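You operate a simulated robot arm through the tools that you are given. There is no shell and no other tool.

Carry out the task below with a simulated robot arm. There is one attempt and no reset: what you move stays moved.

## Task
Pour the leftover paste from the orange cup back into the drum.
Fine: open the yellow lid and shut it again; put the cup back. Set down upright: what you pick out. Where these are worked on the way, their far stop is far enough and under half their travel is too little: yellow lid.

The check looks at the end state, three seconds after you hand in, the way a careful person would. Anything else that was tipped, shoved, dropped, spilled or broken makes it a failure. A push-on lid holds only when it is set on centred and level and pressed home; a screw cap is set on level and turned clockwise until tight.

## Robot
A 7-joint arm with a two-finger parallel gripper, fixed in place. Base frame: the origin is on the floor under the middle of its stand, x ahead of it, y to its left, z up; the work surface is at about z = 86. Lengths are in cm, angles in rad, forces in N, time in s.
It reaches about 137.2 cm from its shoulder. Its first joint turns from -2.601 to 2.601 rad. Payload 3.43 kg.
Tool frame: the origin (TCP) lies between the finger pads and is the grasp point; the fingertips stand 3 cm ahead of it; z points along the fingers, y is the line along which they close. The gripper opens to 9.4 cm. The fingers are 2.8 cm wide and 1 cm thick; the gripper's body (5 by 9.6 cm) begins 5.5 cm behind the TCP.
Orientation is that of the tool frame in the base frame, as a unit quaternion [x, y, z, w]. With the fingers straight down and closing along the base's y, the tool's x points along the base's -x, its y along +y and its z along -z.

## Interface
- The arm moves only by the tool play_rows. Its argument "targets" is a list that holds one entry, the list of rows, each a list of 6 numbers: the shift along the tool's x, y, z in cm, then the turn, a rotation vector about the tool's x, y, z in rad. In form: [[[x, y, z, rx, ry, rz], ...]]. A call has 1 to 20 rows; each row shifts and turns the commanded pose from where the row before left it, along the tool's axes as they then stand. "gripper" is the finger opening in cm, from 0 to 9.4, set as the call begins (left out, the last holds). Rows are played at 5 a second. More than 5 cm and 0.15 rad between two rows, or a gripper value outside its range, and nothing of the call is played. A pose out of reach is approached as far as the arm can. The call stops where the force on the tool passes 90 N (or 10 N more than at its start, if that is more) or the arm is blocked; 0.2 s more then pass. The fingers move at their own pace (about 4.5 cm/s each) and stop on an object; they squeeze with about 30 N. The grip force told is the motor's: it shows also when the fingers shut on nothing. Time passes only in rows, and 0.2 s behind the last, so rows that do not move let the fingers close. It gives the time, the measured TCP pose, the force on the tool (base axes), the opening and the grip force at its end, in the units of the frame above (readings bear some noise), with the torque about the TCP (base axes, N m) and any sound that the robot's microphone picked up, and new pictures: "show" is both (left out), scene, wrist or none.
- Cameras (640 x 400 px; columns grow to the right, rows downward): "scene" is fixed at [21.87, -65.05, 143.93]; the picture's right is [0.26, -0.97, 0.00], its down [-0.63, -0.17, -0.76] and it looks along [0.73, 0.19, -0.65] (base axes); focal length 248 px, centre (320, 200). "wrist" rides on the gripper at [7.6, 1.4, -10.2] in the tool frame; the picture's right is [-0.18, 0.98, 0.00], its down [-0.75, -0.14, -0.64] and it looks along [-0.63, -0.12, 0.77] (tool axes); focal length 243 px, centre (320, 200). There is no depth. A picture from a camera that has moved, and an enlarged one, comes with that camera's place and axes in the base frame and with its lens.
- inspect(camera, box): a new picture of the part [left, top, right, bottom] of that camera's present view, enlarged. No time passes.
- job_done(): hands the job in; it is judged then, once.

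Places have to be worked out from the pictures, the camera data and where the tool is seen. Open the gripper and draw the arm clear of the work before you hand the job in, unless the task says otherwise.

The tools are called after "Call:" by a JSON object that holds its "name" and its "arguments". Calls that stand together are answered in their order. play_rows: Moves the arm, as the interface text tells. Its arguments: {"type":"object","properties":{"targets":{"type":"array"},"gripper":{"type":"number"},"show":{"type":"string","enum":["both","scene","wrist","none"]}},"required":["targets"]} The other tools are called the same way: inspect (camera, box) takes an enlarged picture of a part of a camera's view; job_done () hands the job in.

At the start:

```text
clock: 0.0
position: [95.03, -26.69, 119.04]
ee_rot: [0.0, 1.0, 0.0, 0.0]
ft_force: [0.1, 0.0, 0.2]
torque: [0.01, 0.01, 0.0]
finger_gap: 9.41
grasp_force: 0.1
```

scene: 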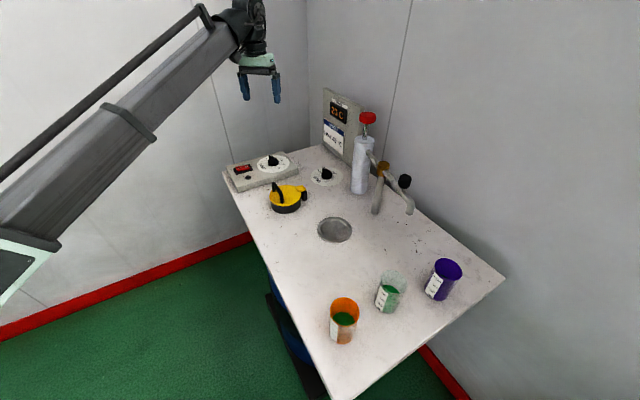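
wrist: 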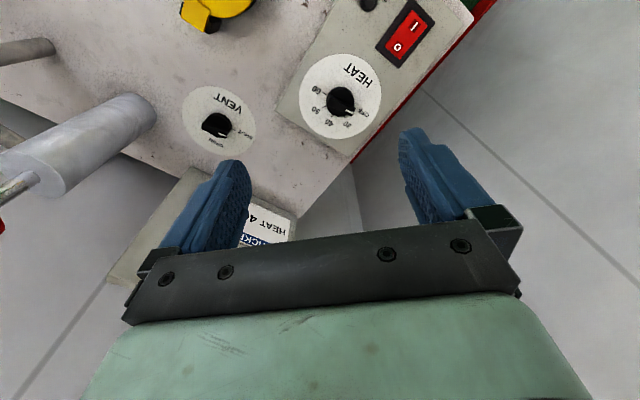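

I start by looking more closely at the bench: the panel, the yellow lid, the drain-like disc, and the cups.

Call:
{"name": "inspect", "arguments": {"camera": "scene", "box": [220, 140, 360, 250]}}

Call:
{"name": "inspect", "arguments": {"camera": "scene", "box": [310, 240, 480, 350]}}

Call:
{"name": "inspect", "arguments": {"camera": "scene", "box": [310, 80, 430, 220]}}

Call:
{"name": "inspect", "arguments": {"camera": "scene", "box": [220, 240, 380, 400]}}

```text
3.64 times, centred on (290, 195) of scene
camera zoom: at [21.87, -65.05, 143.93], right [0.26, -0.97, 0.0], down [-0.63, -0.17, -0.76], along [0.73, 0.19, -0.65], focal length 902 px, centre (429, 218)
```

zoom: 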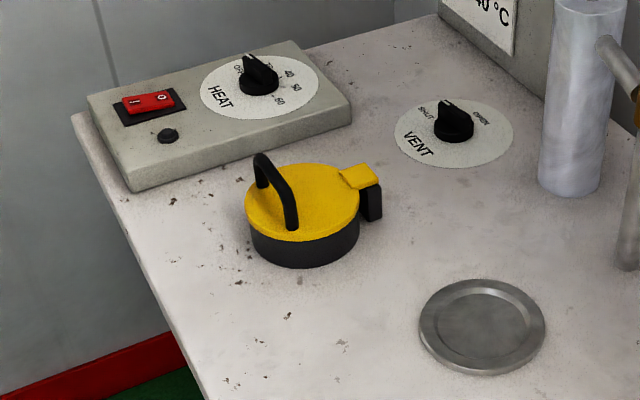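

```text
3.64 times, centred on (395, 295) of scene
camera zoom: at [21.87, -65.05, 143.93], right [0.26, -0.97, 0.0], down [-0.63, -0.17, -0.76], along [0.73, 0.19, -0.65], focal length 902 px, centre (47, -146)
```

zoom: 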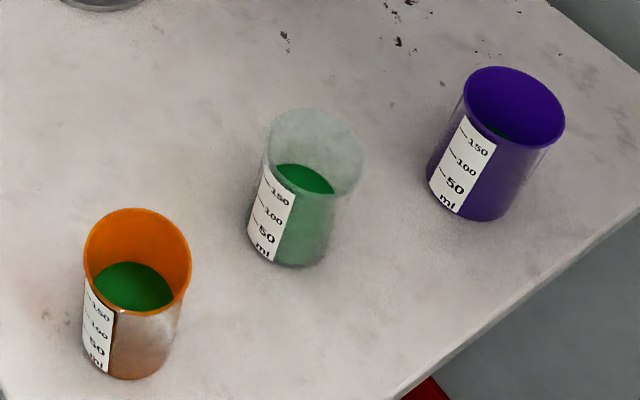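

```text
2.86 times, centred on (370, 150) of scene
camera zoom: at [21.87, -65.05, 143.93], right [0.26, -0.97, 0.0], down [-0.63, -0.17, -0.76], along [0.73, 0.19, -0.65], focal length 708 px, centre (177, 343)
```

zoom: 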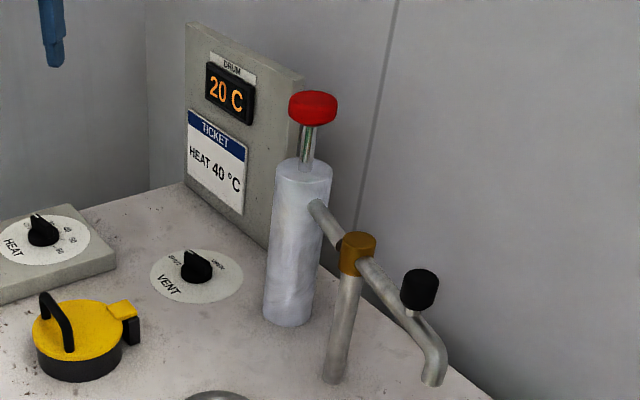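

```text
2.50 times, centred on (300, 320) of scene
camera zoom: at [21.87, -65.05, 143.93], right [0.26, -0.97, 0.0], down [-0.63, -0.17, -0.76], along [0.73, 0.19, -0.65], focal length 620 px, centre (370, -100)
```

zoom: 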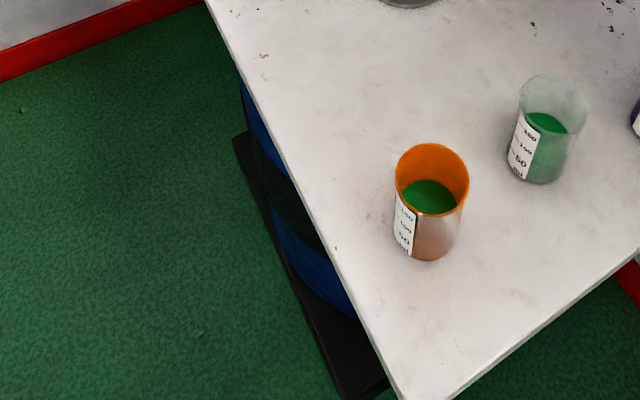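

The lid looks hinged on its far-right side, with a black arch handle on the near-left; it is centred around (81,-37), top z≈90. I'll bring the wrist camera over to the near side of the lid for a closer look at the handle and hinge.

Call:
{"name": "play_rows", "arguments": {"targets": [[[3.92, 0.567, 1.65, 0, 0, 0], [3.92, 0.567, 1.65, 0, 0, 0], [3.92, 0.567, 1.65, 0, 0, 0], [3.92, 0.567, 1.65, 0, 0, 0], [3.92, 0.567, 1.65, 0, 0, 0], [3.92, 0.567, 1.65, 0, 0, 0], [0, 0, 0, 0, 0, 0.131], [0, 0, 0, 0, 0, 0.131], [0, 0, 0, 0, 0, 0.131], [0, 0, 0, 0, 0, 0.131], [0, 0, 0, 0, 0, 0.131], [0, 0, 0, 0, 0, 0.131], [0, 0, 0, 0, 0, 0]]]}}

```text
clock: 2.8
position: [71.6, -23.27, 109.19]
ee_rot: [0.384, 0.923, 0.0, 0.001]
ft_force: [-0.2, -0.5, -0.4]
torque: [-0.01, -0.03, -0.01]
finger_gap: 9.39
grasp_force: 0.1
camera wrist: at [67.24, -16.92, 119.48], right [0.83, 0.56, 0.0], down [0.43, -0.63, 0.64], along [0.36, -0.53, -0.77], focal length 243 px, centre (320, 200)
```

scene: 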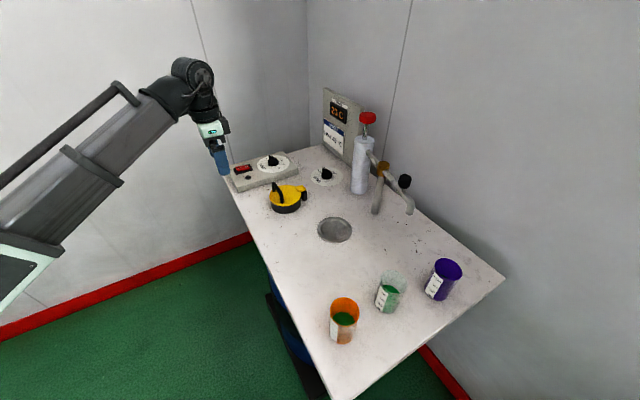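
wrist: 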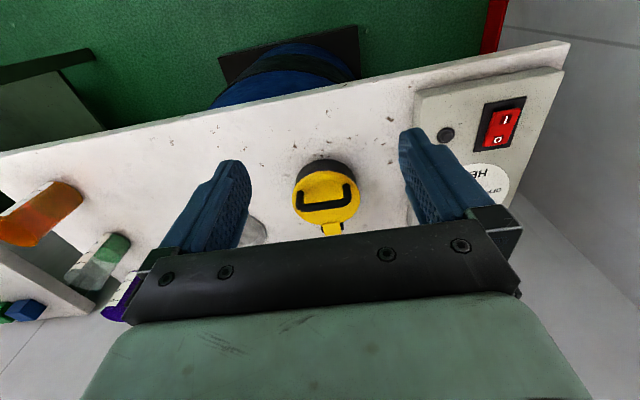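

The lid is centred in the wrist view. I zoom in on it to see the handle and hinge.

Call:
{"name": "inspect", "arguments": {"camera": "wrist", "box": [270, 145, 390, 245]}}

Call:
{"name": "inspect", "arguments": {"camera": "wrist", "box": [0, 160, 180, 330]}}

Call:
{"name": "inspect", "arguments": {"camera": "scene", "box": [260, 170, 320, 220]}}

```text
4.00 times, centred on (330, 195) of wrist
camera zoom: at [67.24, -16.92, 119.48], right [0.83, 0.56, 0.0], down [0.43, -0.63, 0.64], along [0.36, -0.53, -0.77], focal length 970 px, centre (280, 220)
```

zoom: 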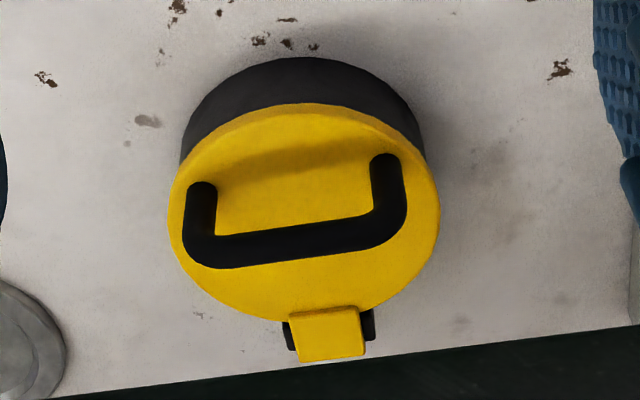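

```text
2.35 times, centred on (90, 245) of wrist
camera zoom: at [67.24, -16.92, 119.48], right [0.83, 0.56, 0.0], down [0.43, -0.63, 0.64], along [0.36, -0.53, -0.77], focal length 571 px, centre (861, 94)
```

zoom: 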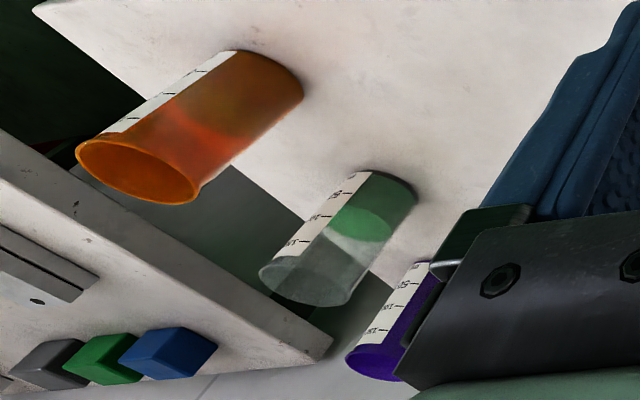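

```text
8.00 times, centred on (290, 195) of scene
camera zoom: at [21.87, -65.05, 143.93], right [0.26, -0.97, 0.0], down [-0.63, -0.17, -0.76], along [0.73, 0.19, -0.65], focal length 1983 px, centre (560, 240)
```

zoom: 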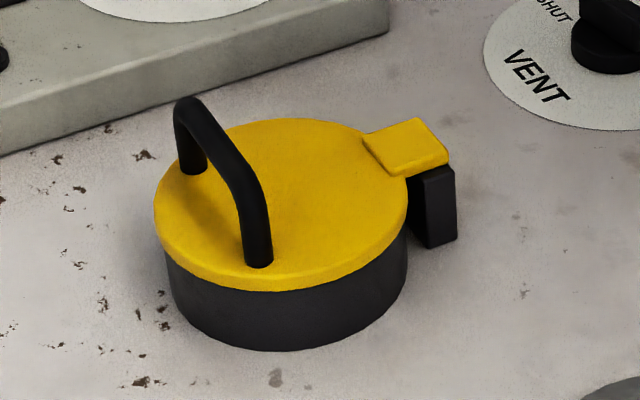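

The handle is a squared arch: bar centre about (80.4,-35.0,93.2), ~1.1 cm thick, with ~3.4 cm clearance under it, and hinge axis about 9.4 cm behind toward (+x,-y). I'll turn the gripper so it closes in the vertical plane and tilt it to point down-and-toward the hinge, staying at height.

Call:
{"name": "play_rows", "arguments": {"targets": [[[0, 0, 0, 0, 0, -0.143], [0, 0, 0, 0, 0, -0.143], [0, 0, 0, 0, 0, -0.143], [0, 0, 0, 0, 0, -0.143], [0, 0, 0, 0, 0, -0.143], [0, 0, 0, 0, 0, -0.143], [0, 0, 0, 0, 0, -0.143], [0, 0, 0, 0, 0, -0.143], [0, 0, 0, 0, 0, -0.143], [0, 0, 0, 0, 0, -0.143], [0, 0, 0, 0, 0, -0.141], [0, 0, 0, 0.131, 0, 0], [0, 0, 0, 0.131, 0, 0], [0, 0, 0, 0.131, 0, 0], [0, 0, 0, 0.131, 0, 0], [0, 0, 0, 0.131, 0, 0], [0, 0, 0, 0.131, 0, 0], [0, 0, 0, 0.131, 0, 0], [0, 0, 0, 0.131, 0, 0], [0, 0, 0, 0, 0, 0]]], "gripper": 3.2}}

```text
clock: 7.0
position: [71.72, -23.23, 109.24]
ee_rot: [-0.33, 0.8, -0.463, 0.191]
ft_force: [-0.7, 0.1, -0.4]
torque: [-0.01, 0.0, -0.03]
finger_gap: 3.19
grasp_force: 0.0
camera wrist: at [59.44, -21.9, 113.09], right [-0.21, 0.48, -0.85], down [0.19, 0.88, 0.44], along [0.96, -0.07, -0.28], focal length 243 px, centre (320, 200)
```

scene: 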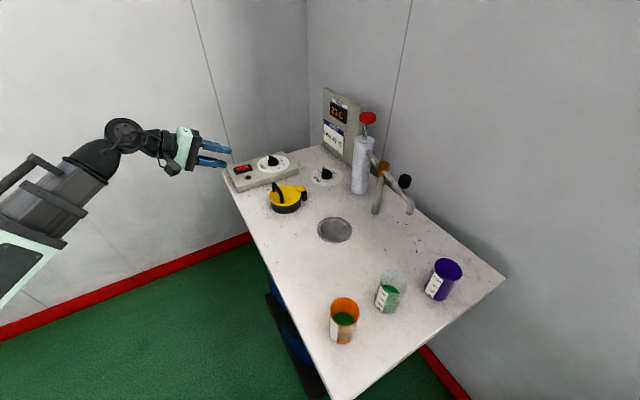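
wrist: 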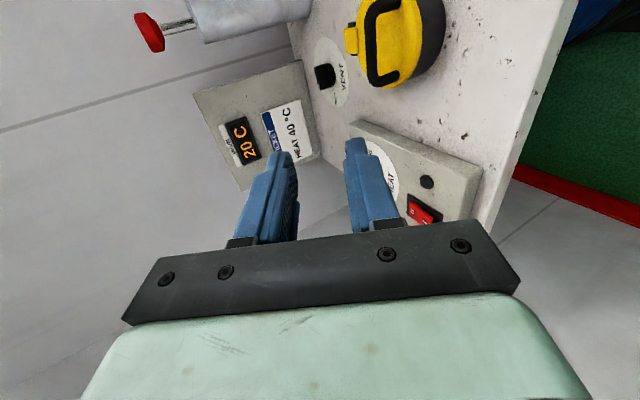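

Orientation is as planned (z = (0.61,-0.615,-0.50), fingers closing in the vertical plane). Now I move to about 9 cm back of the handle bar, along the approach line, and check.

Call:
{"name": "play_rows", "arguments": {"targets": [[[0.541, 1.658, 2.88, 0, 0, 0], [0.541, 1.658, 2.88, 0, 0, 0], [0.541, 1.658, 2.88, 0, 0, 0], [0.541, 1.658, 2.88, 0, 0, 0], [0, 0, 0, 0, 0, 0]]]}}

Call:
{"name": "inspect", "arguments": {"camera": "scene", "box": [230, 150, 330, 230]}}

Call:
{"name": "inspect", "arguments": {"camera": "wrist", "box": [220, 60, 420, 200]}}

```text
clock: 8.2
position: [74.96, -29.26, 97.67]
ee_rot: [-0.33, 0.8, -0.463, 0.191]
ft_force: [0.1, 0.1, 0.0]
torque: [-0.01, 0.0, -0.01]
finger_gap: 3.16
grasp_force: 0.0
camera wrist: at [62.69, -27.99, 101.55], right [-0.22, 0.48, -0.85], down [0.19, 0.88, 0.44], along [0.96, -0.07, -0.28], focal length 243 px, centre (320, 200)
```

scene: 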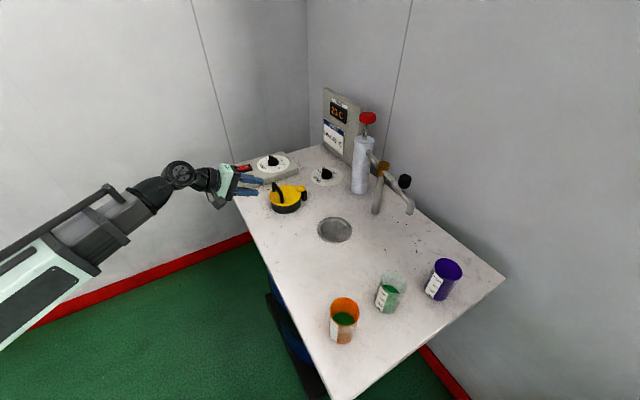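
wrist: 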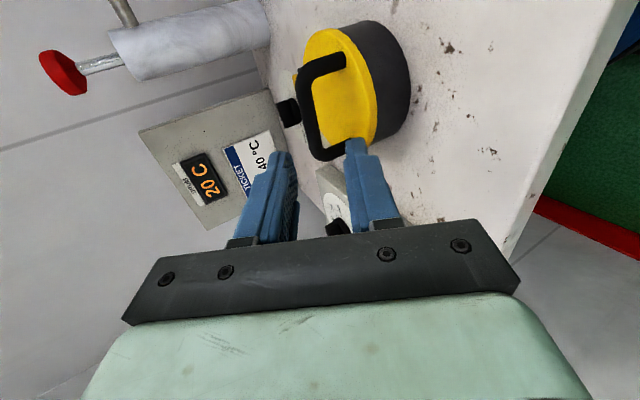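

```text
5.00 times, centred on (280, 190) of scene
camera zoom: at [21.87, -65.05, 143.93], right [0.26, -0.97, 0.0], down [-0.63, -0.17, -0.76], along [0.73, 0.19, -0.65], focal length 1240 px, centre (520, 250)
```

zoom: 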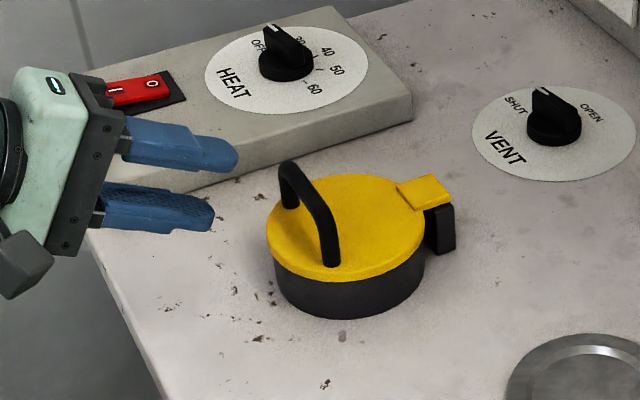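

```text
2.86 times, centred on (320, 130) of wrist
camera zoom: at [62.69, -27.99, 101.55], right [-0.22, 0.48, -0.85], down [0.19, 0.88, 0.44], along [0.96, -0.07, -0.28], focal length 693 px, centre (320, 400)
```

zoom: 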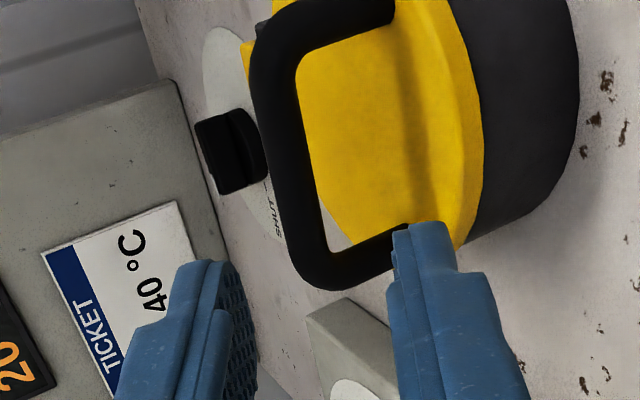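

Re-triangulating with this view puts the bar nearer (79.5,-35.0,94.3), about 0.7 cm higher than the present finger line. I shift up across the approach, advance 4 cm so the tips stop just short of the bar, and check alignment.

Call:
{"name": "play_rows", "arguments": {"targets": [[[0.5, -0.7, 0, 0, 0, 0], [0, 0, 2, 0, 0, 0], [0, 0, 2, 0, 0, 0], [0, 0, 0, 0, 0, 0]]]}}

Call:
{"name": "inspect", "arguments": {"camera": "scene", "box": [250, 160, 320, 220]}}

Call:
{"name": "inspect", "arguments": {"camera": "wrist", "box": [240, 60, 420, 200]}}

```text
clock: 9.2
position: [77.05, -32.4, 96.35]
ee_rot: [-0.331, 0.8, -0.463, 0.191]
ft_force: [0.1, 0.2, -0.4]
torque: [-0.02, -0.01, 0.01]
finger_gap: 3.21
grasp_force: 0.1
camera wrist: at [64.88, -31.07, 100.25], right [-0.22, 0.48, -0.85], down [0.19, 0.88, 0.44], along [0.96, -0.07, -0.28], focal length 243 px, centre (320, 200)
```

scene: 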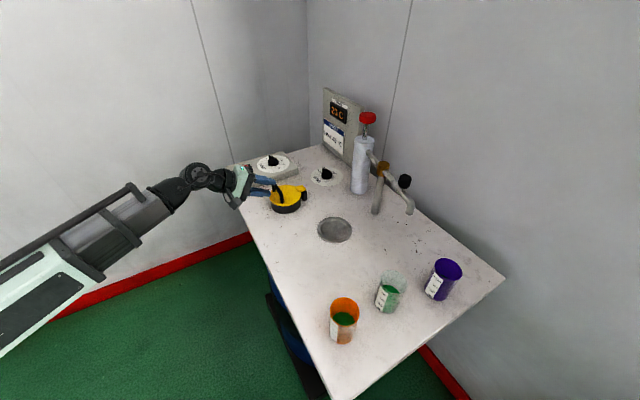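
wrist: 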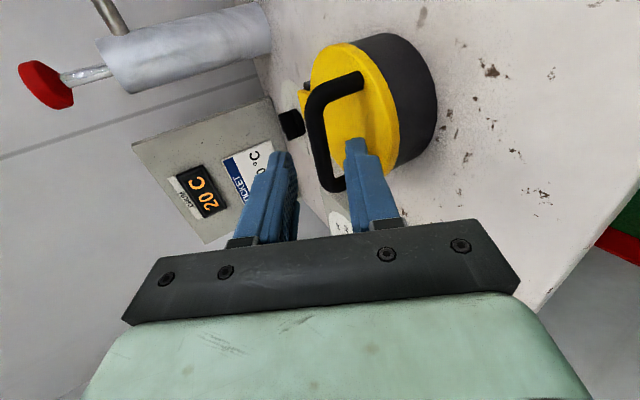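

```text
6.67 times, centred on (285, 190) of scene
camera zoom: at [21.87, -65.05, 143.93], right [0.26, -0.97, 0.0], down [-0.63, -0.17, -0.76], along [0.73, 0.19, -0.65], focal length 1653 px, centre (553, 267)
```

zoom: 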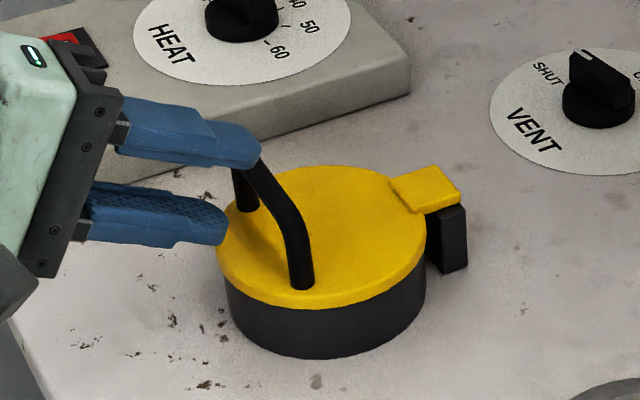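

```text
2.86 times, centred on (330, 130) of wrist
camera zoom: at [64.88, -31.07, 100.25], right [-0.22, 0.48, -0.85], down [0.19, 0.88, 0.44], along [0.96, -0.07, -0.28], focal length 693 px, centre (291, 400)
```

zoom: 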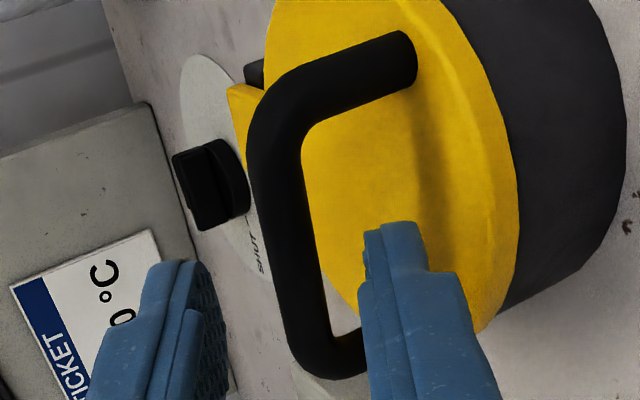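

The bar lies centred between the fingertips in the wrist view, and the tips are just short of it. I advance 3.5 cm so the bar is between the pads, then close.

Call:
{"name": "play_rows", "arguments": {"targets": [[[0, 0, 1.5, 0, 0, 0], [0, 0, 1.5, 0, 0, 0], [0, 0, 0.5, 0, 0, 0], [0, 0, 0, 0, 0, 0]]]}}

Call:
{"name": "inspect", "arguments": {"camera": "scene", "box": [250, 160, 320, 220]}}

Call:
{"name": "inspect", "arguments": {"camera": "wrist", "box": [240, 60, 420, 200]}}

```text
clock: 10.2
position: [79.21, -34.65, 94.61]
ee_rot: [-0.331, 0.8, -0.463, 0.191]
ft_force: [-0.8, 0.4, 0.5]
torque: [0.02, -0.01, 0.01]
finger_gap: 3.18
grasp_force: 0.1
camera wrist: at [67.06, -33.29, 98.5], right [-0.22, 0.48, -0.85], down [0.19, 0.88, 0.44], along [0.96, -0.07, -0.28], focal length 243 px, centre (320, 200)
```

scene: 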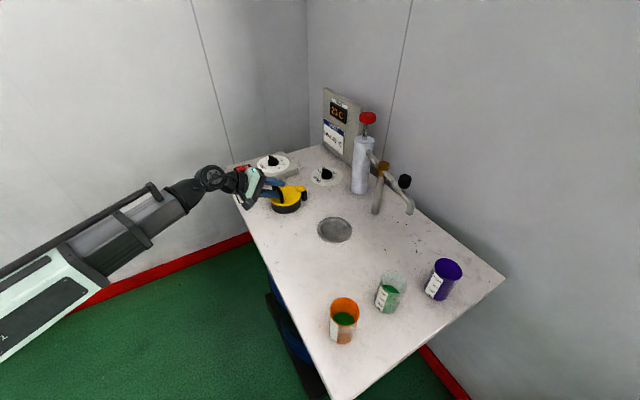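
wrist: 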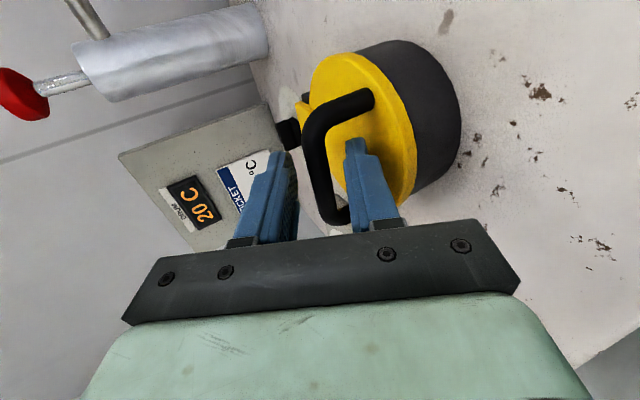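

```text
6.67 times, centred on (285, 190) of scene
camera zoom: at [21.87, -65.05, 143.93], right [0.26, -0.97, 0.0], down [-0.63, -0.17, -0.76], along [0.73, 0.19, -0.65], focal length 1653 px, centre (553, 267)
```

zoom: 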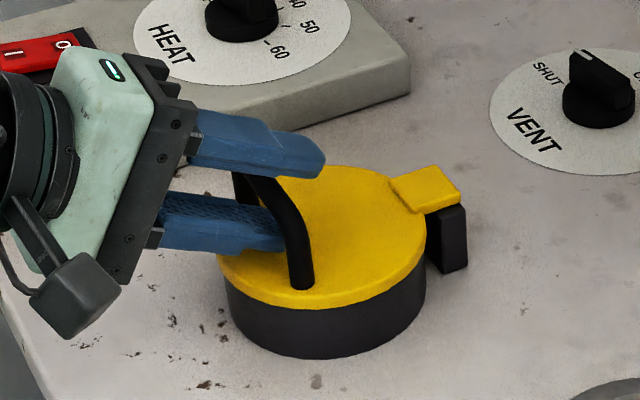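

```text
2.86 times, centred on (330, 130) of wrist
camera zoom: at [67.06, -33.29, 98.5], right [-0.22, 0.48, -0.85], down [0.19, 0.88, 0.44], along [0.96, -0.07, -0.28], focal length 693 px, centre (291, 400)
```

zoom: 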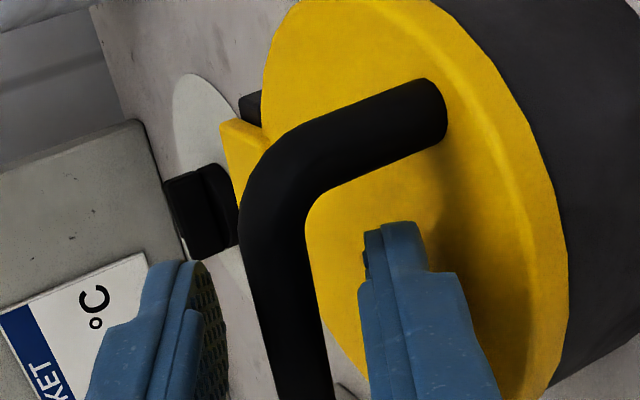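

The bar is between the fingers with no contact force. Closing the gripper on it.

Call:
{"name": "play_rows", "arguments": {"targets": [[[0, 0, 0, 0, 0, 0], [0, 0, 0, 0, 0, 0], [0, 0, 0, 0, 0, 0], [0, 0, 0, 0, 0, 0]]], "gripper": 0}}

Call:
{"name": "inspect", "arguments": {"camera": "scene", "box": [250, 160, 320, 220]}}

```text
clock: 11.2
position: [79.32, -34.52, 94.42]
ee_rot: [-0.33, 0.8, -0.463, 0.192]
ft_force: [-1.3, -1.4, -1.1]
torque: [0.68, -0.64, -0.6]
finger_gap: 1.14
grasp_force: 45.1
camera wrist: at [67.05, -33.27, 98.49], right [-0.21, 0.48, -0.85], down [0.19, 0.88, 0.44], along [0.96, -0.07, -0.28], focal length 243 px, centre (320, 200)
```

scene: 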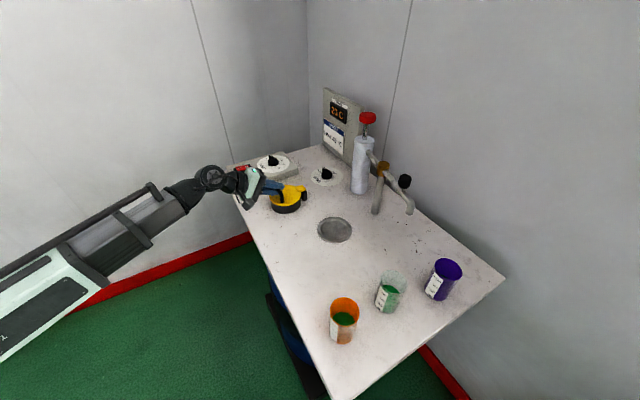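
wrist: 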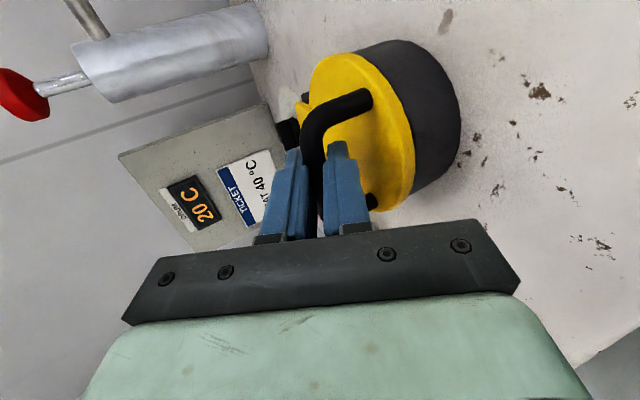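

```text
6.67 times, centred on (285, 190) of scene
camera zoom: at [21.87, -65.05, 143.93], right [0.26, -0.97, 0.0], down [-0.63, -0.17, -0.76], along [0.73, 0.19, -0.65], focal length 1653 px, centre (553, 267)
```

zoom: 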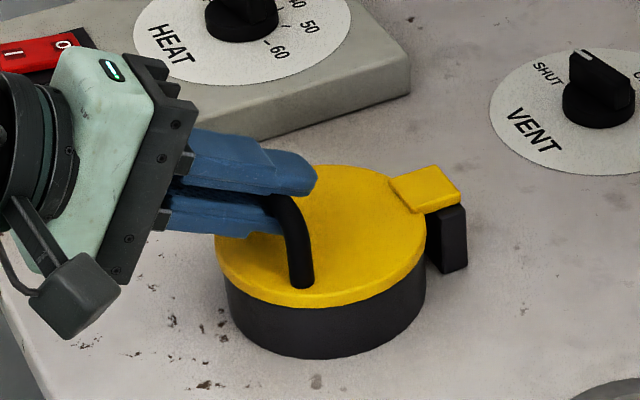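

Gripped (gap 1.14, bar held). The hinge lies ~11.5 cm straight ahead along the tool axis, so I swing the lid open on an arc: shift along tool −y with matching turn about tool x; first a small portion to check forces.

Call:
{"name": "play_rows", "arguments": {"targets": [[[0, -0.575, 0.014, -0.05, 0, 0], [0, -1.148, 0.058, -0.1, 0, 0], [0, -1.148, 0.058, -0.1, 0, 0], [0, 0, 0, 0, 0, 0]]]}}

Call:
{"name": "inspect", "arguments": {"camera": "scene", "box": [250, 150, 330, 220]}}

```text
clock: 12.2
position: [80.37, -35.61, 96.9]
ee_rot: [-0.352, 0.851, -0.36, 0.148]
ft_force: [-18.4, 20.4, 20.1]
torque: [0.69, -0.6, -0.88]
finger_gap: 1.14
grasp_force: 45.1
camera wrist: at [69.06, -35.28, 103.06], right [-0.35, 0.62, -0.7], down [0.28, 0.79, 0.55], along [0.89, 0.0, -0.45], focal length 243 px, centre (320, 200)
```

scene: 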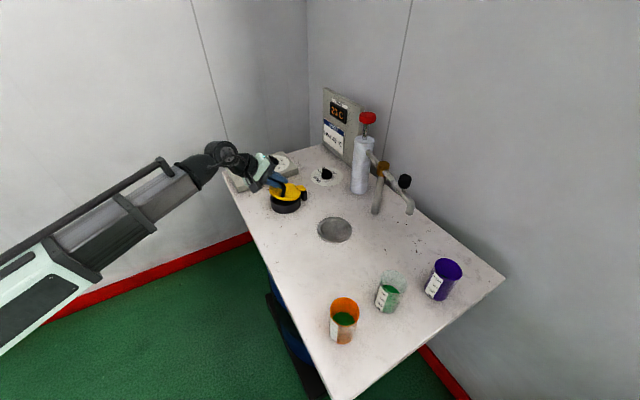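
wrist: 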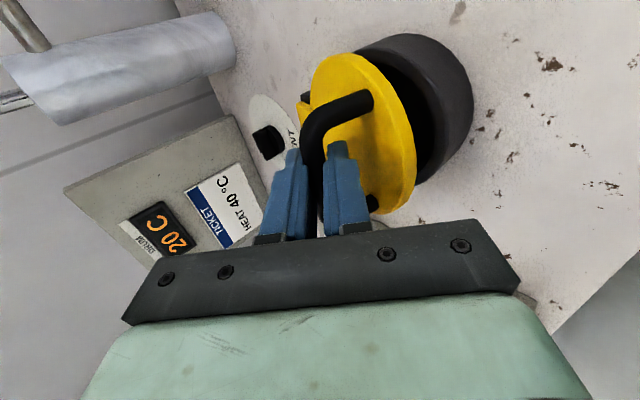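

```text
5.71 times, centred on (290, 185) of scene
camera zoom: at [21.87, -65.05, 143.93], right [0.26, -0.97, 0.0], down [-0.63, -0.17, -0.76], along [0.73, 0.19, -0.65], focal length 1417 px, centre (491, 286)
```

zoom: 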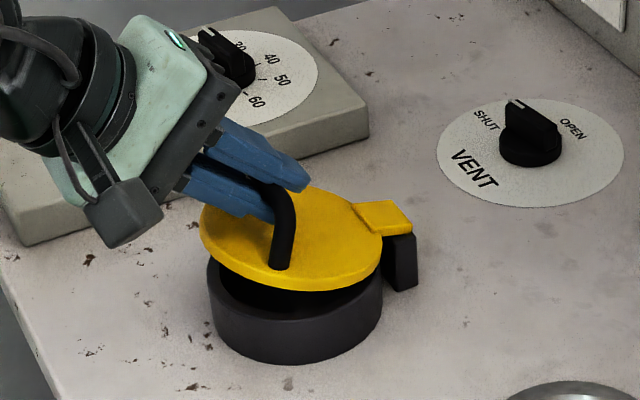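

The lid is swinging open; the ~34 N reaction points outward from the hinge, so the true hinge is a bit higher (z≈89.7). I correct by backing off 0.3 cm and continue on the refitted arc.

Call:
{"name": "play_rows", "arguments": {"targets": [[[0, 0, -0.3, 0, 0, 0], [0, -1.159, -0.057, -0.1, 0, 0], [0, -1.159, -0.057, -0.1, 0, 0], [0, -1.159, -0.057, -0.1, 0, 0], [0, 0, 0, 0, 0, 0]]]}}

Call:
{"name": "inspect", "arguments": {"camera": "scene", "box": [250, 150, 330, 220]}}

```text
clock: 13.4
position: [82.31, -37.47, 99.3]
ee_rot: [-0.37, 0.896, -0.228, 0.093]
ft_force: [9.2, -11.1, -22.3]
torque: [0.09, -0.13, -1.19]
finger_gap: 1.14
grasp_force: 44.6
camera wrist: at [72.43, -38.61, 107.69], right [-0.48, 0.74, -0.47], down [0.41, 0.66, 0.63], along [0.78, 0.11, -0.62], focal length 243 px, centre (320, 200)
```

scene: 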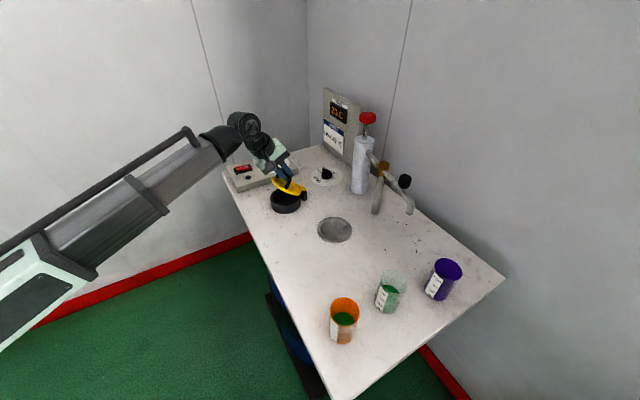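
wrist: 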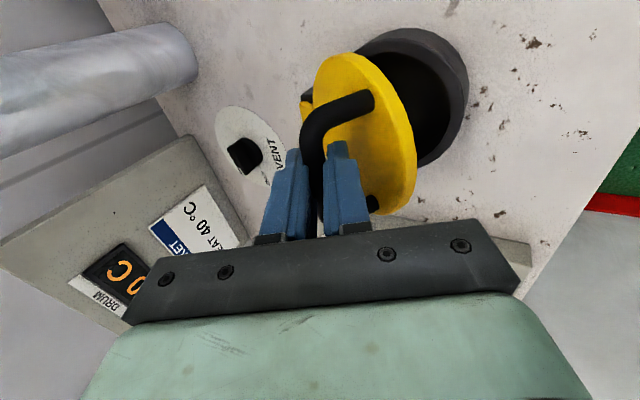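

```text
5.71 times, centred on (290, 185) of scene
camera zoom: at [21.87, -65.05, 143.93], right [0.26, -0.97, 0.0], down [-0.63, -0.17, -0.76], along [0.73, 0.19, -0.65], focal length 1417 px, centre (491, 286)
```

zoom: 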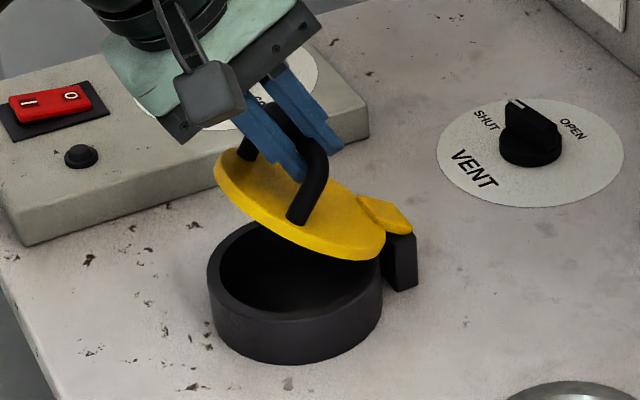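

The hinge fit is now u≈128.15 (x−y), z≈90, R≈11.1 cm; the present small force is inward, so I shift 0.25 cm toward the hinge and continue opening.

Call:
{"name": "play_rows", "arguments": {"targets": [[[0, 0, 0.25, 0, 0, 0], [0, -1.106, -0.015, -0.1, 0, 0], [0, -1.106, -0.015, -0.1, 0, 0], [0, -1.106, -0.015, -0.1, 0, 0], [0, -1.106, -0.015, -0.1, 0, 0], [0, 0, 0, 0, 0, 0]]]}}

Call:
{"name": "inspect", "arguments": {"camera": "scene", "box": [250, 150, 330, 220]}}

```text
clock: 14.8
position: [85.13, -40.36, 100.87]
ee_rot: [-0.382, 0.923, -0.045, 0.02]
ft_force: [0.3, 6.9, 28.5]
torque: [0.33, -0.35, -1.12]
finger_gap: 1.16
grasp_force: 44.9
camera wrist: at [77.96, -44.21, 111.0], right [-0.56, 0.82, -0.1], down [0.59, 0.48, 0.65], along [0.58, 0.31, -0.75], focal length 243 px, centre (320, 200)
```

scene: 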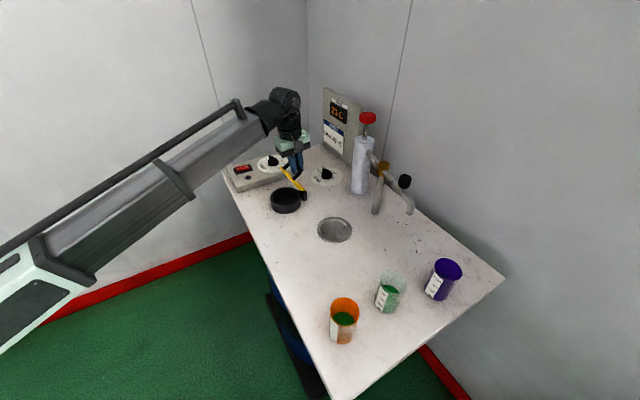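
wrist: 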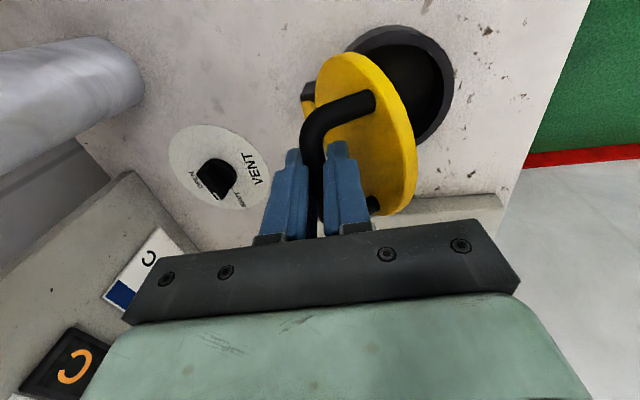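

```text
5.71 times, centred on (290, 185) of scene
camera zoom: at [21.87, -65.05, 143.93], right [0.26, -0.97, 0.0], down [-0.63, -0.17, -0.76], along [0.73, 0.19, -0.65], focal length 1417 px, centre (491, 286)
```

zoom: 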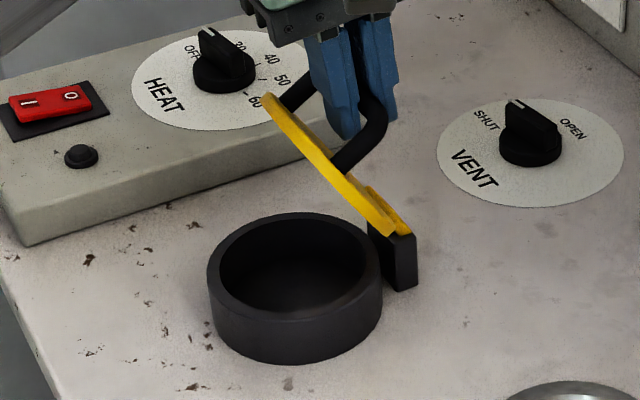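

Lid is at roughly 57°; radial stiffness appears ~200 N/cm, so I back off 0.14 cm and continue opening past vertical in the same arc.

Call:
{"name": "play_rows", "arguments": {"targets": [[[0, 0, -0.14, 0, 0, 0], [0, -1.11, -0.024, -0.1, 0, 0], [0, -1.11, -0.024, -0.1, 0, 0], [0, -1.11, -0.024, -0.1, 0, 0], [0, -1.11, -0.024, -0.1, 0, 0], [0, 0, 0, 0, 0, 0]]]}}

Call:
{"name": "inspect", "arguments": {"camera": "scene", "box": [250, 140, 340, 220]}}

```text
clock: 16.2
position: [87.88, -43.2, 100.8]
ee_rot: [-0.379, 0.917, 0.115, -0.046]
ft_force: [17.0, 12.1, 16.4]
torque: [-0.12, 0.11, -1.23]
finger_gap: 1.13
grasp_force: 45.0
out of reach, approached as far as the arm can: row 5
camera wrist: at [83.24, -49.52, 111.13], right [-0.54, 0.8, 0.24], down [0.74, 0.32, 0.59], along [0.4, 0.5, -0.77], focal length 243 px, centre (320, 200)
```

scene: 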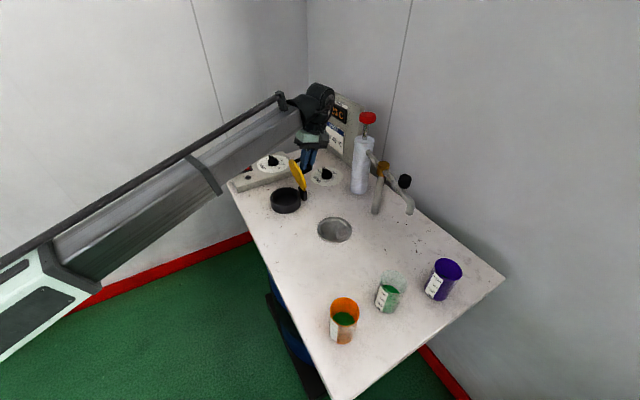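
wrist: 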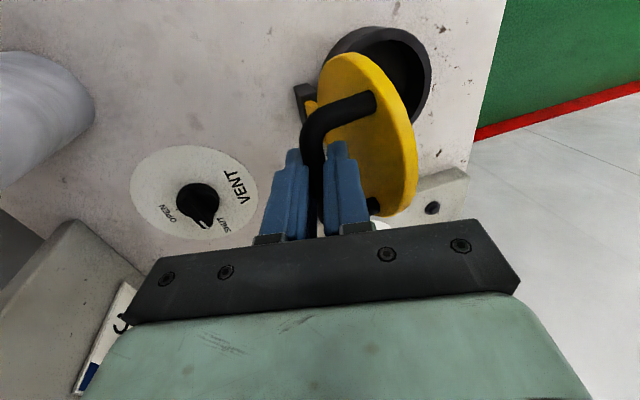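

```text
5.00 times, centred on (295, 180) of scene
camera zoom: at [21.87, -65.05, 143.93], right [0.26, -0.97, 0.0], down [-0.63, -0.17, -0.76], along [0.73, 0.19, -0.65], focal length 1240 px, centre (445, 300)
```

zoom: 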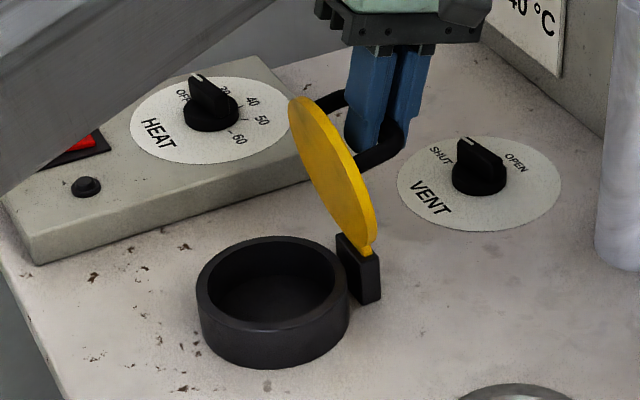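

The lid stands at ~77° and the arm is near an orientation limit, so I turn the tool back slightly and keep translating along the arc, letting the round bar pivot between the pads.

Call:
{"name": "play_rows", "arguments": {"targets": [[[0, 0, -0.08, 0.1, 0, 0], [0, -0.93, 0.05, 0, 0, 0], [0, -0.93, 0.06, 0, 0, 0], [0, 0, 0, 0, 0, 0]]]}}

Call:
{"name": "inspect", "arguments": {"camera": "scene", "box": [250, 140, 340, 220]}}

```text
clock: 17.2
position: [89.09, -44.46, 100.12]
ee_rot: [-0.381, 0.921, 0.069, -0.03]
ft_force: [-1.8, 13.0, -25.6]
torque: [-0.49, 0.69, -1.12]
finger_gap: 1.14
grasp_force: 44.9
camera wrist: at [83.74, -50.06, 110.64], right [-0.56, 0.82, 0.15], down [0.7, 0.36, 0.61], along [0.45, 0.44, -0.78], focal length 243 px, centre (320, 200)
```

scene: 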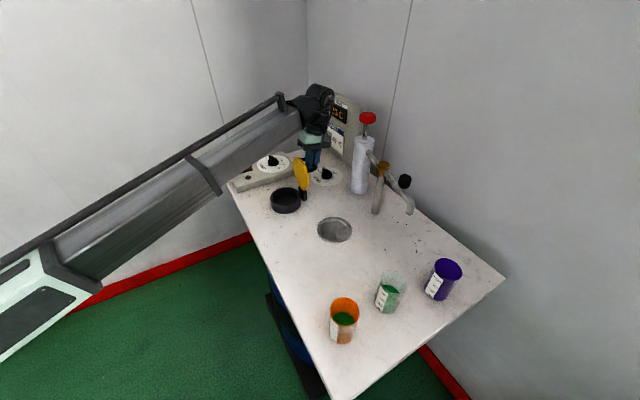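
wrist: 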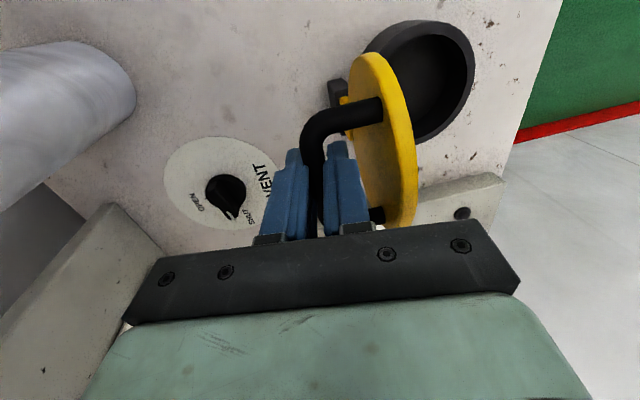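

```text
5.00 times, centred on (295, 180) of scene
camera zoom: at [21.87, -65.05, 143.93], right [0.26, -0.97, 0.0], down [-0.63, -0.17, -0.76], along [0.73, 0.19, -0.65], focal length 1240 px, centre (445, 300)
```

zoom: 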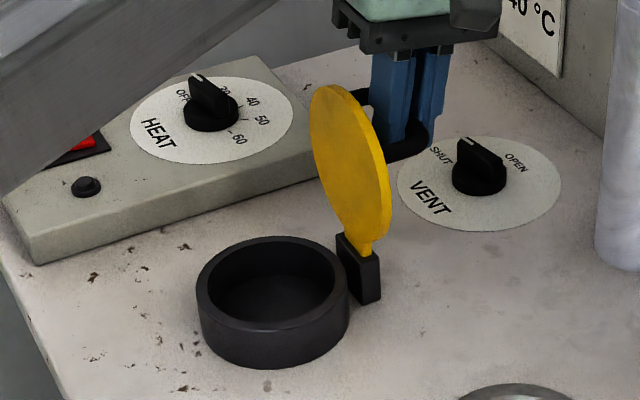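

Lid is at about 87°. Continuing along the arc past vertical toward its far stop, watching the force.

Call:
{"name": "play_rows", "arguments": {"targets": [[[0, -0.67, 0.16, 0, 0, 0], [0, -0.67, 0.15, 0, 0, 0], [0, -0.69, 0.29, 0, 0, 0], [0, -0.69, 0.3, 0, 0, 0], [0, 0, 0, 0, 0, 0]]]}}

Call:
{"name": "inspect", "arguments": {"camera": "scene", "box": [250, 140, 340, 220]}}

```text
clock: 18.4
position: [90.62, -46.12, 99.34]
ee_rot: [-0.381, 0.921, 0.071, -0.029]
ft_force: [-25.7, 28.6, -10.8]
torque: [0.49, 0.03, -1.25]
finger_gap: 1.14
grasp_force: 45.2
camera wrist: at [85.32, -51.69, 109.69], right [-0.56, 0.82, 0.15], down [0.7, 0.36, 0.61], along [0.45, 0.45, -0.78], focal length 243 px, centre (320, 200)
```

scene: 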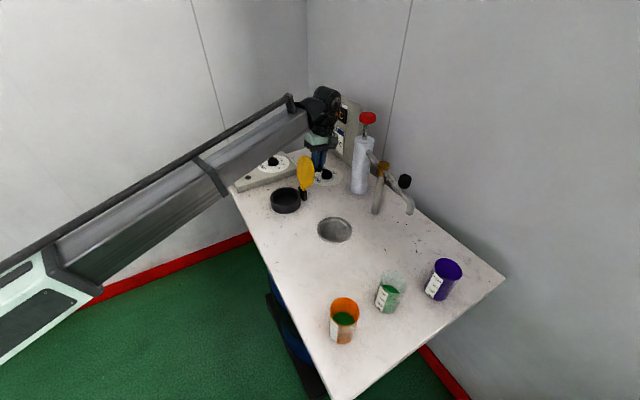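
wrist: 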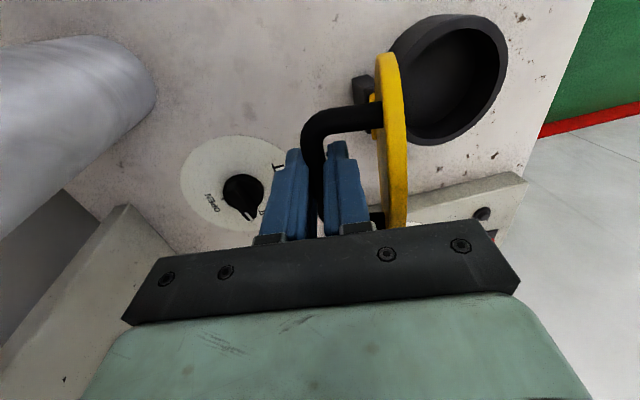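

```text
5.00 times, centred on (295, 180) of scene
camera zoom: at [21.87, -65.05, 143.93], right [0.26, -0.97, 0.0], down [-0.63, -0.17, -0.76], along [0.73, 0.19, -0.65], focal length 1240 px, centre (445, 300)
```

zoom: 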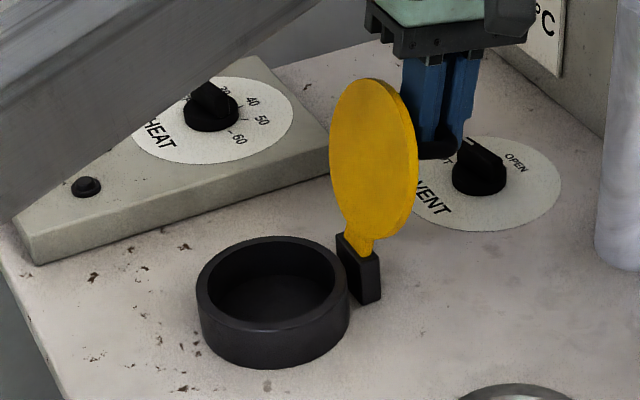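

The lid has reached about 100°, and a ~38 N push-back along the swing says it's at its far stop, past vertical. I relax slightly, open the fingers to 3 cm and back straight out.

Call:
{"name": "play_rows", "arguments": {"targets": [[[0, 0.15, 0, 0, 0, 0], [0, 0, 0, 0, 0, 0], [0, 0, 0, 0, 0, 0], [0, 0, 0, 0, 0, 0]]], "gripper": 3.0}}

Call:
{"name": "inspect", "arguments": {"camera": "scene", "box": [250, 140, 340, 220]}}

```text
clock: 19.4
position: [90.69, -46.14, 99.1]
ee_rot: [-0.381, 0.922, 0.068, -0.027]
ft_force: [0.0, 0.9, -0.5]
torque: [0.01, -0.01, 0.04]
finger_gap: 2.99
grasp_force: 0.1
camera wrist: at [85.4, -51.78, 109.55], right [-0.56, 0.82, 0.14], down [0.7, 0.37, 0.62], along [0.45, 0.44, -0.78], focal length 243 px, centre (320, 200)
```

scene: 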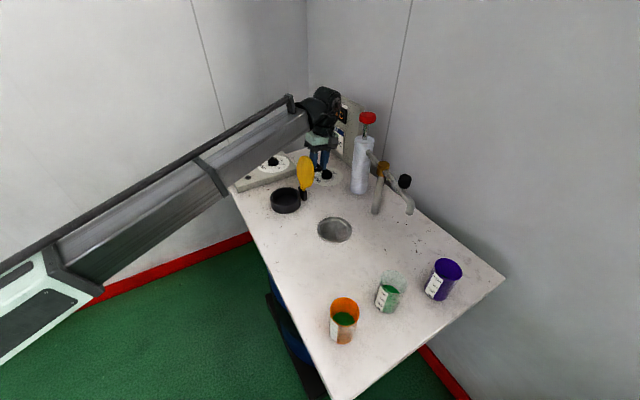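
wrist: 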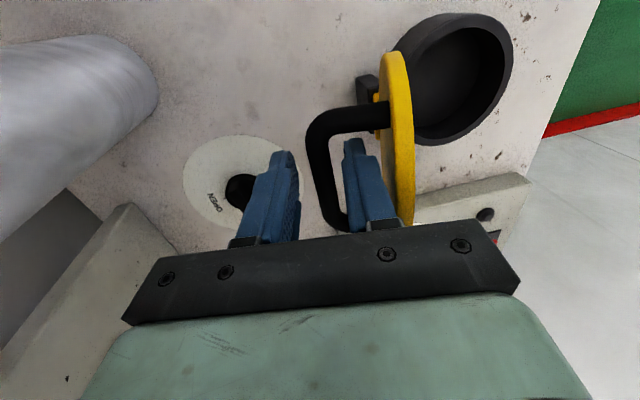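

```text
5.00 times, centred on (295, 180) of scene
camera zoom: at [21.87, -65.05, 143.93], right [0.26, -0.97, 0.0], down [-0.63, -0.17, -0.76], along [0.73, 0.19, -0.65], focal length 1240 px, centre (445, 300)
```

zoom: 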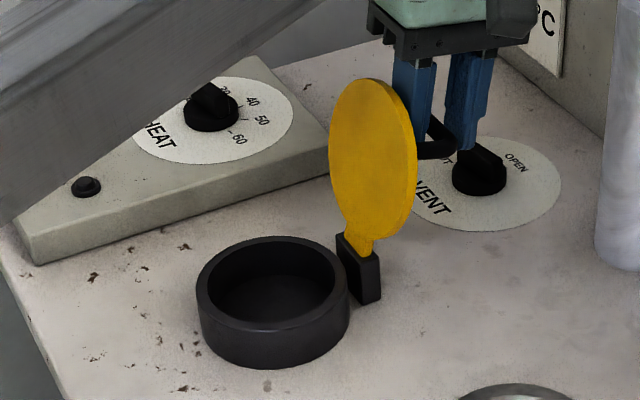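

The lid stays up with the fingers open and zero force. I retreat straight back along the tool axis.

Call:
{"name": "play_rows", "arguments": {"targets": [[[0, 0, -2, 0, 0, 0], [0, 0, -3, 0, 0, 0], [0, 0, -3.5, 0, 0, 0], [0, 0, -3.5, 0, 0, 0], [0, 0, 0, 0, 0, 0]]]}}

Call:
{"name": "inspect", "arguments": {"camera": "scene", "box": [250, 120, 360, 220]}}

```text
clock: 20.6
position: [92.27, -47.2, 111.09]
ee_rot: [-0.381, 0.922, 0.069, -0.028]
ft_force: [0.1, 0.0, -0.9]
torque: [-0.03, -0.01, 0.01]
finger_gap: 3.01
grasp_force: 0.1
camera wrist: at [86.79, -52.86, 121.44], right [-0.56, 0.82, 0.15], down [0.7, 0.37, 0.61], along [0.45, 0.44, -0.78], focal length 243 px, centre (320, 200)
```

scene: 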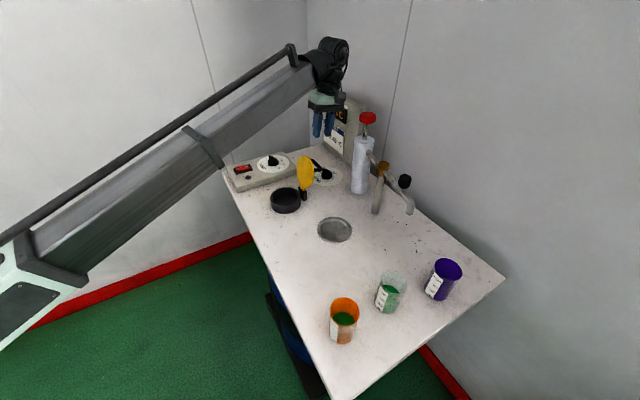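
wrist: 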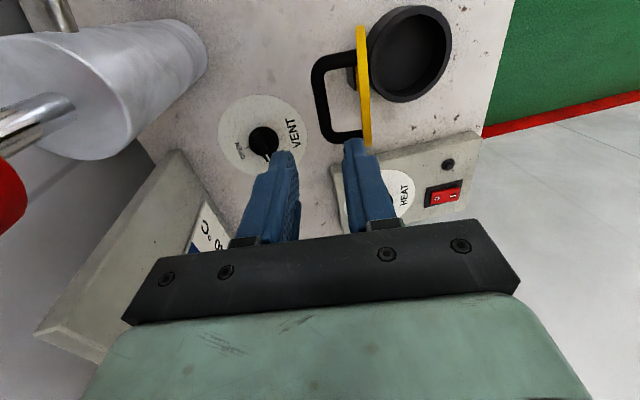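

```text
4.00 times, centred on (305, 170) of scene
camera zoom: at [21.87, -65.05, 143.93], right [0.26, -0.97, 0.0], down [-0.63, -0.17, -0.76], along [0.73, 0.19, -0.65], focal length 992 px, centre (380, 320)
```

zoom: 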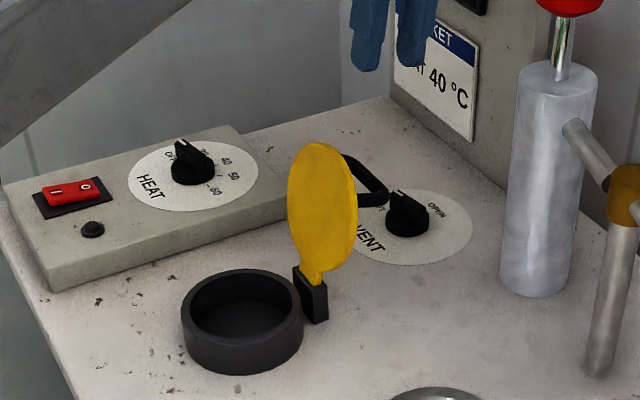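

The lid stands open by itself with the neck clear (hole centre ≈ (82,-37), rim z≈89). Now I move to a clear spot above the bench, straighten the tool and roll a further −90° so the camera will be on top when I tilt to the cup.

Call:
{"name": "play_rows", "arguments": {"targets": [[[0, 0, -1.0, 0.149, 0, 0], [2.83, 3.23, -1.0, 0, 0, 0], [2.83, 3.23, -1.0, 0, 0, 0], [2.83, 3.23, -1.0, 0, 0, 0], [2.83, 3.23, -1.0, 0, 0, 0], [2.83, 3.23, -1.0, 0, 0, 0], [2.83, 3.23, -1.0, 0, 0, 0], [2.83, 3.23, -1.0, 0, 0, 0], [0, 0, 0, 0, 0, -0.143], [0, 0, 0, 0, 0, -0.143], [0, 0, 0, 0, 0, -0.143], [0, 0, 0, 0, 0, -0.143], [0, 0, 0, 0, 0, -0.143], [0, 0, 0, 0, 0, -0.143], [0, 0, 0, 0, 0, -0.143], [0, 0, 0, 0, 0, -0.143], [0, 0, 0, 0, 0, -0.143], [0, 0, 0, 0, 0, -0.143], [0, 0, 0, 0, 0, -0.141]]], "gripper": 9.0}}

```text
clock: 24.6
position: [63.75, -46.33, 115.76]
ee_rot: [0.922, -0.386, 0.004, 0.0]
ft_force: [0.4, -0.8, 0.5]
torque: [0.01, -0.04, -0.04]
finger_gap: 8.99
grasp_force: 0.1
out of reach, approached as far as the arm can: row 7, 8, 9, 19
camera wrist: at [68.04, -52.76, 126.09], right [-0.83, -0.56, 0.0], down [-0.43, 0.64, 0.64], along [-0.35, 0.53, -0.77], focal length 243 px, centre (320, 200)
```

scene: 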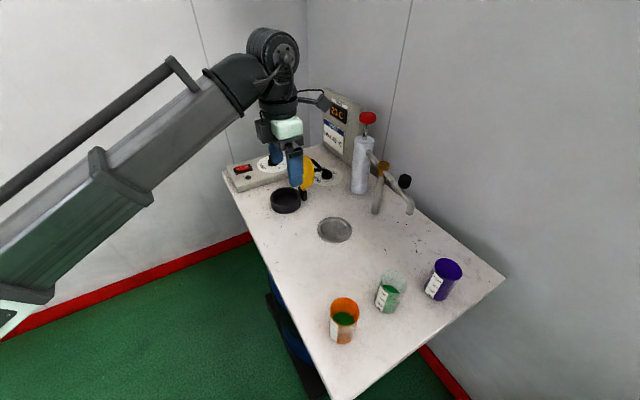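
wrist: 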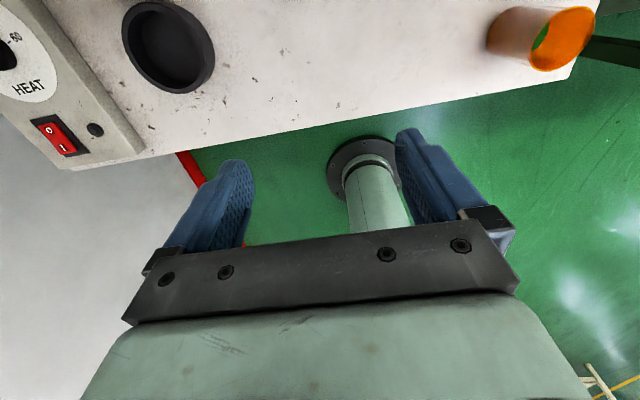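

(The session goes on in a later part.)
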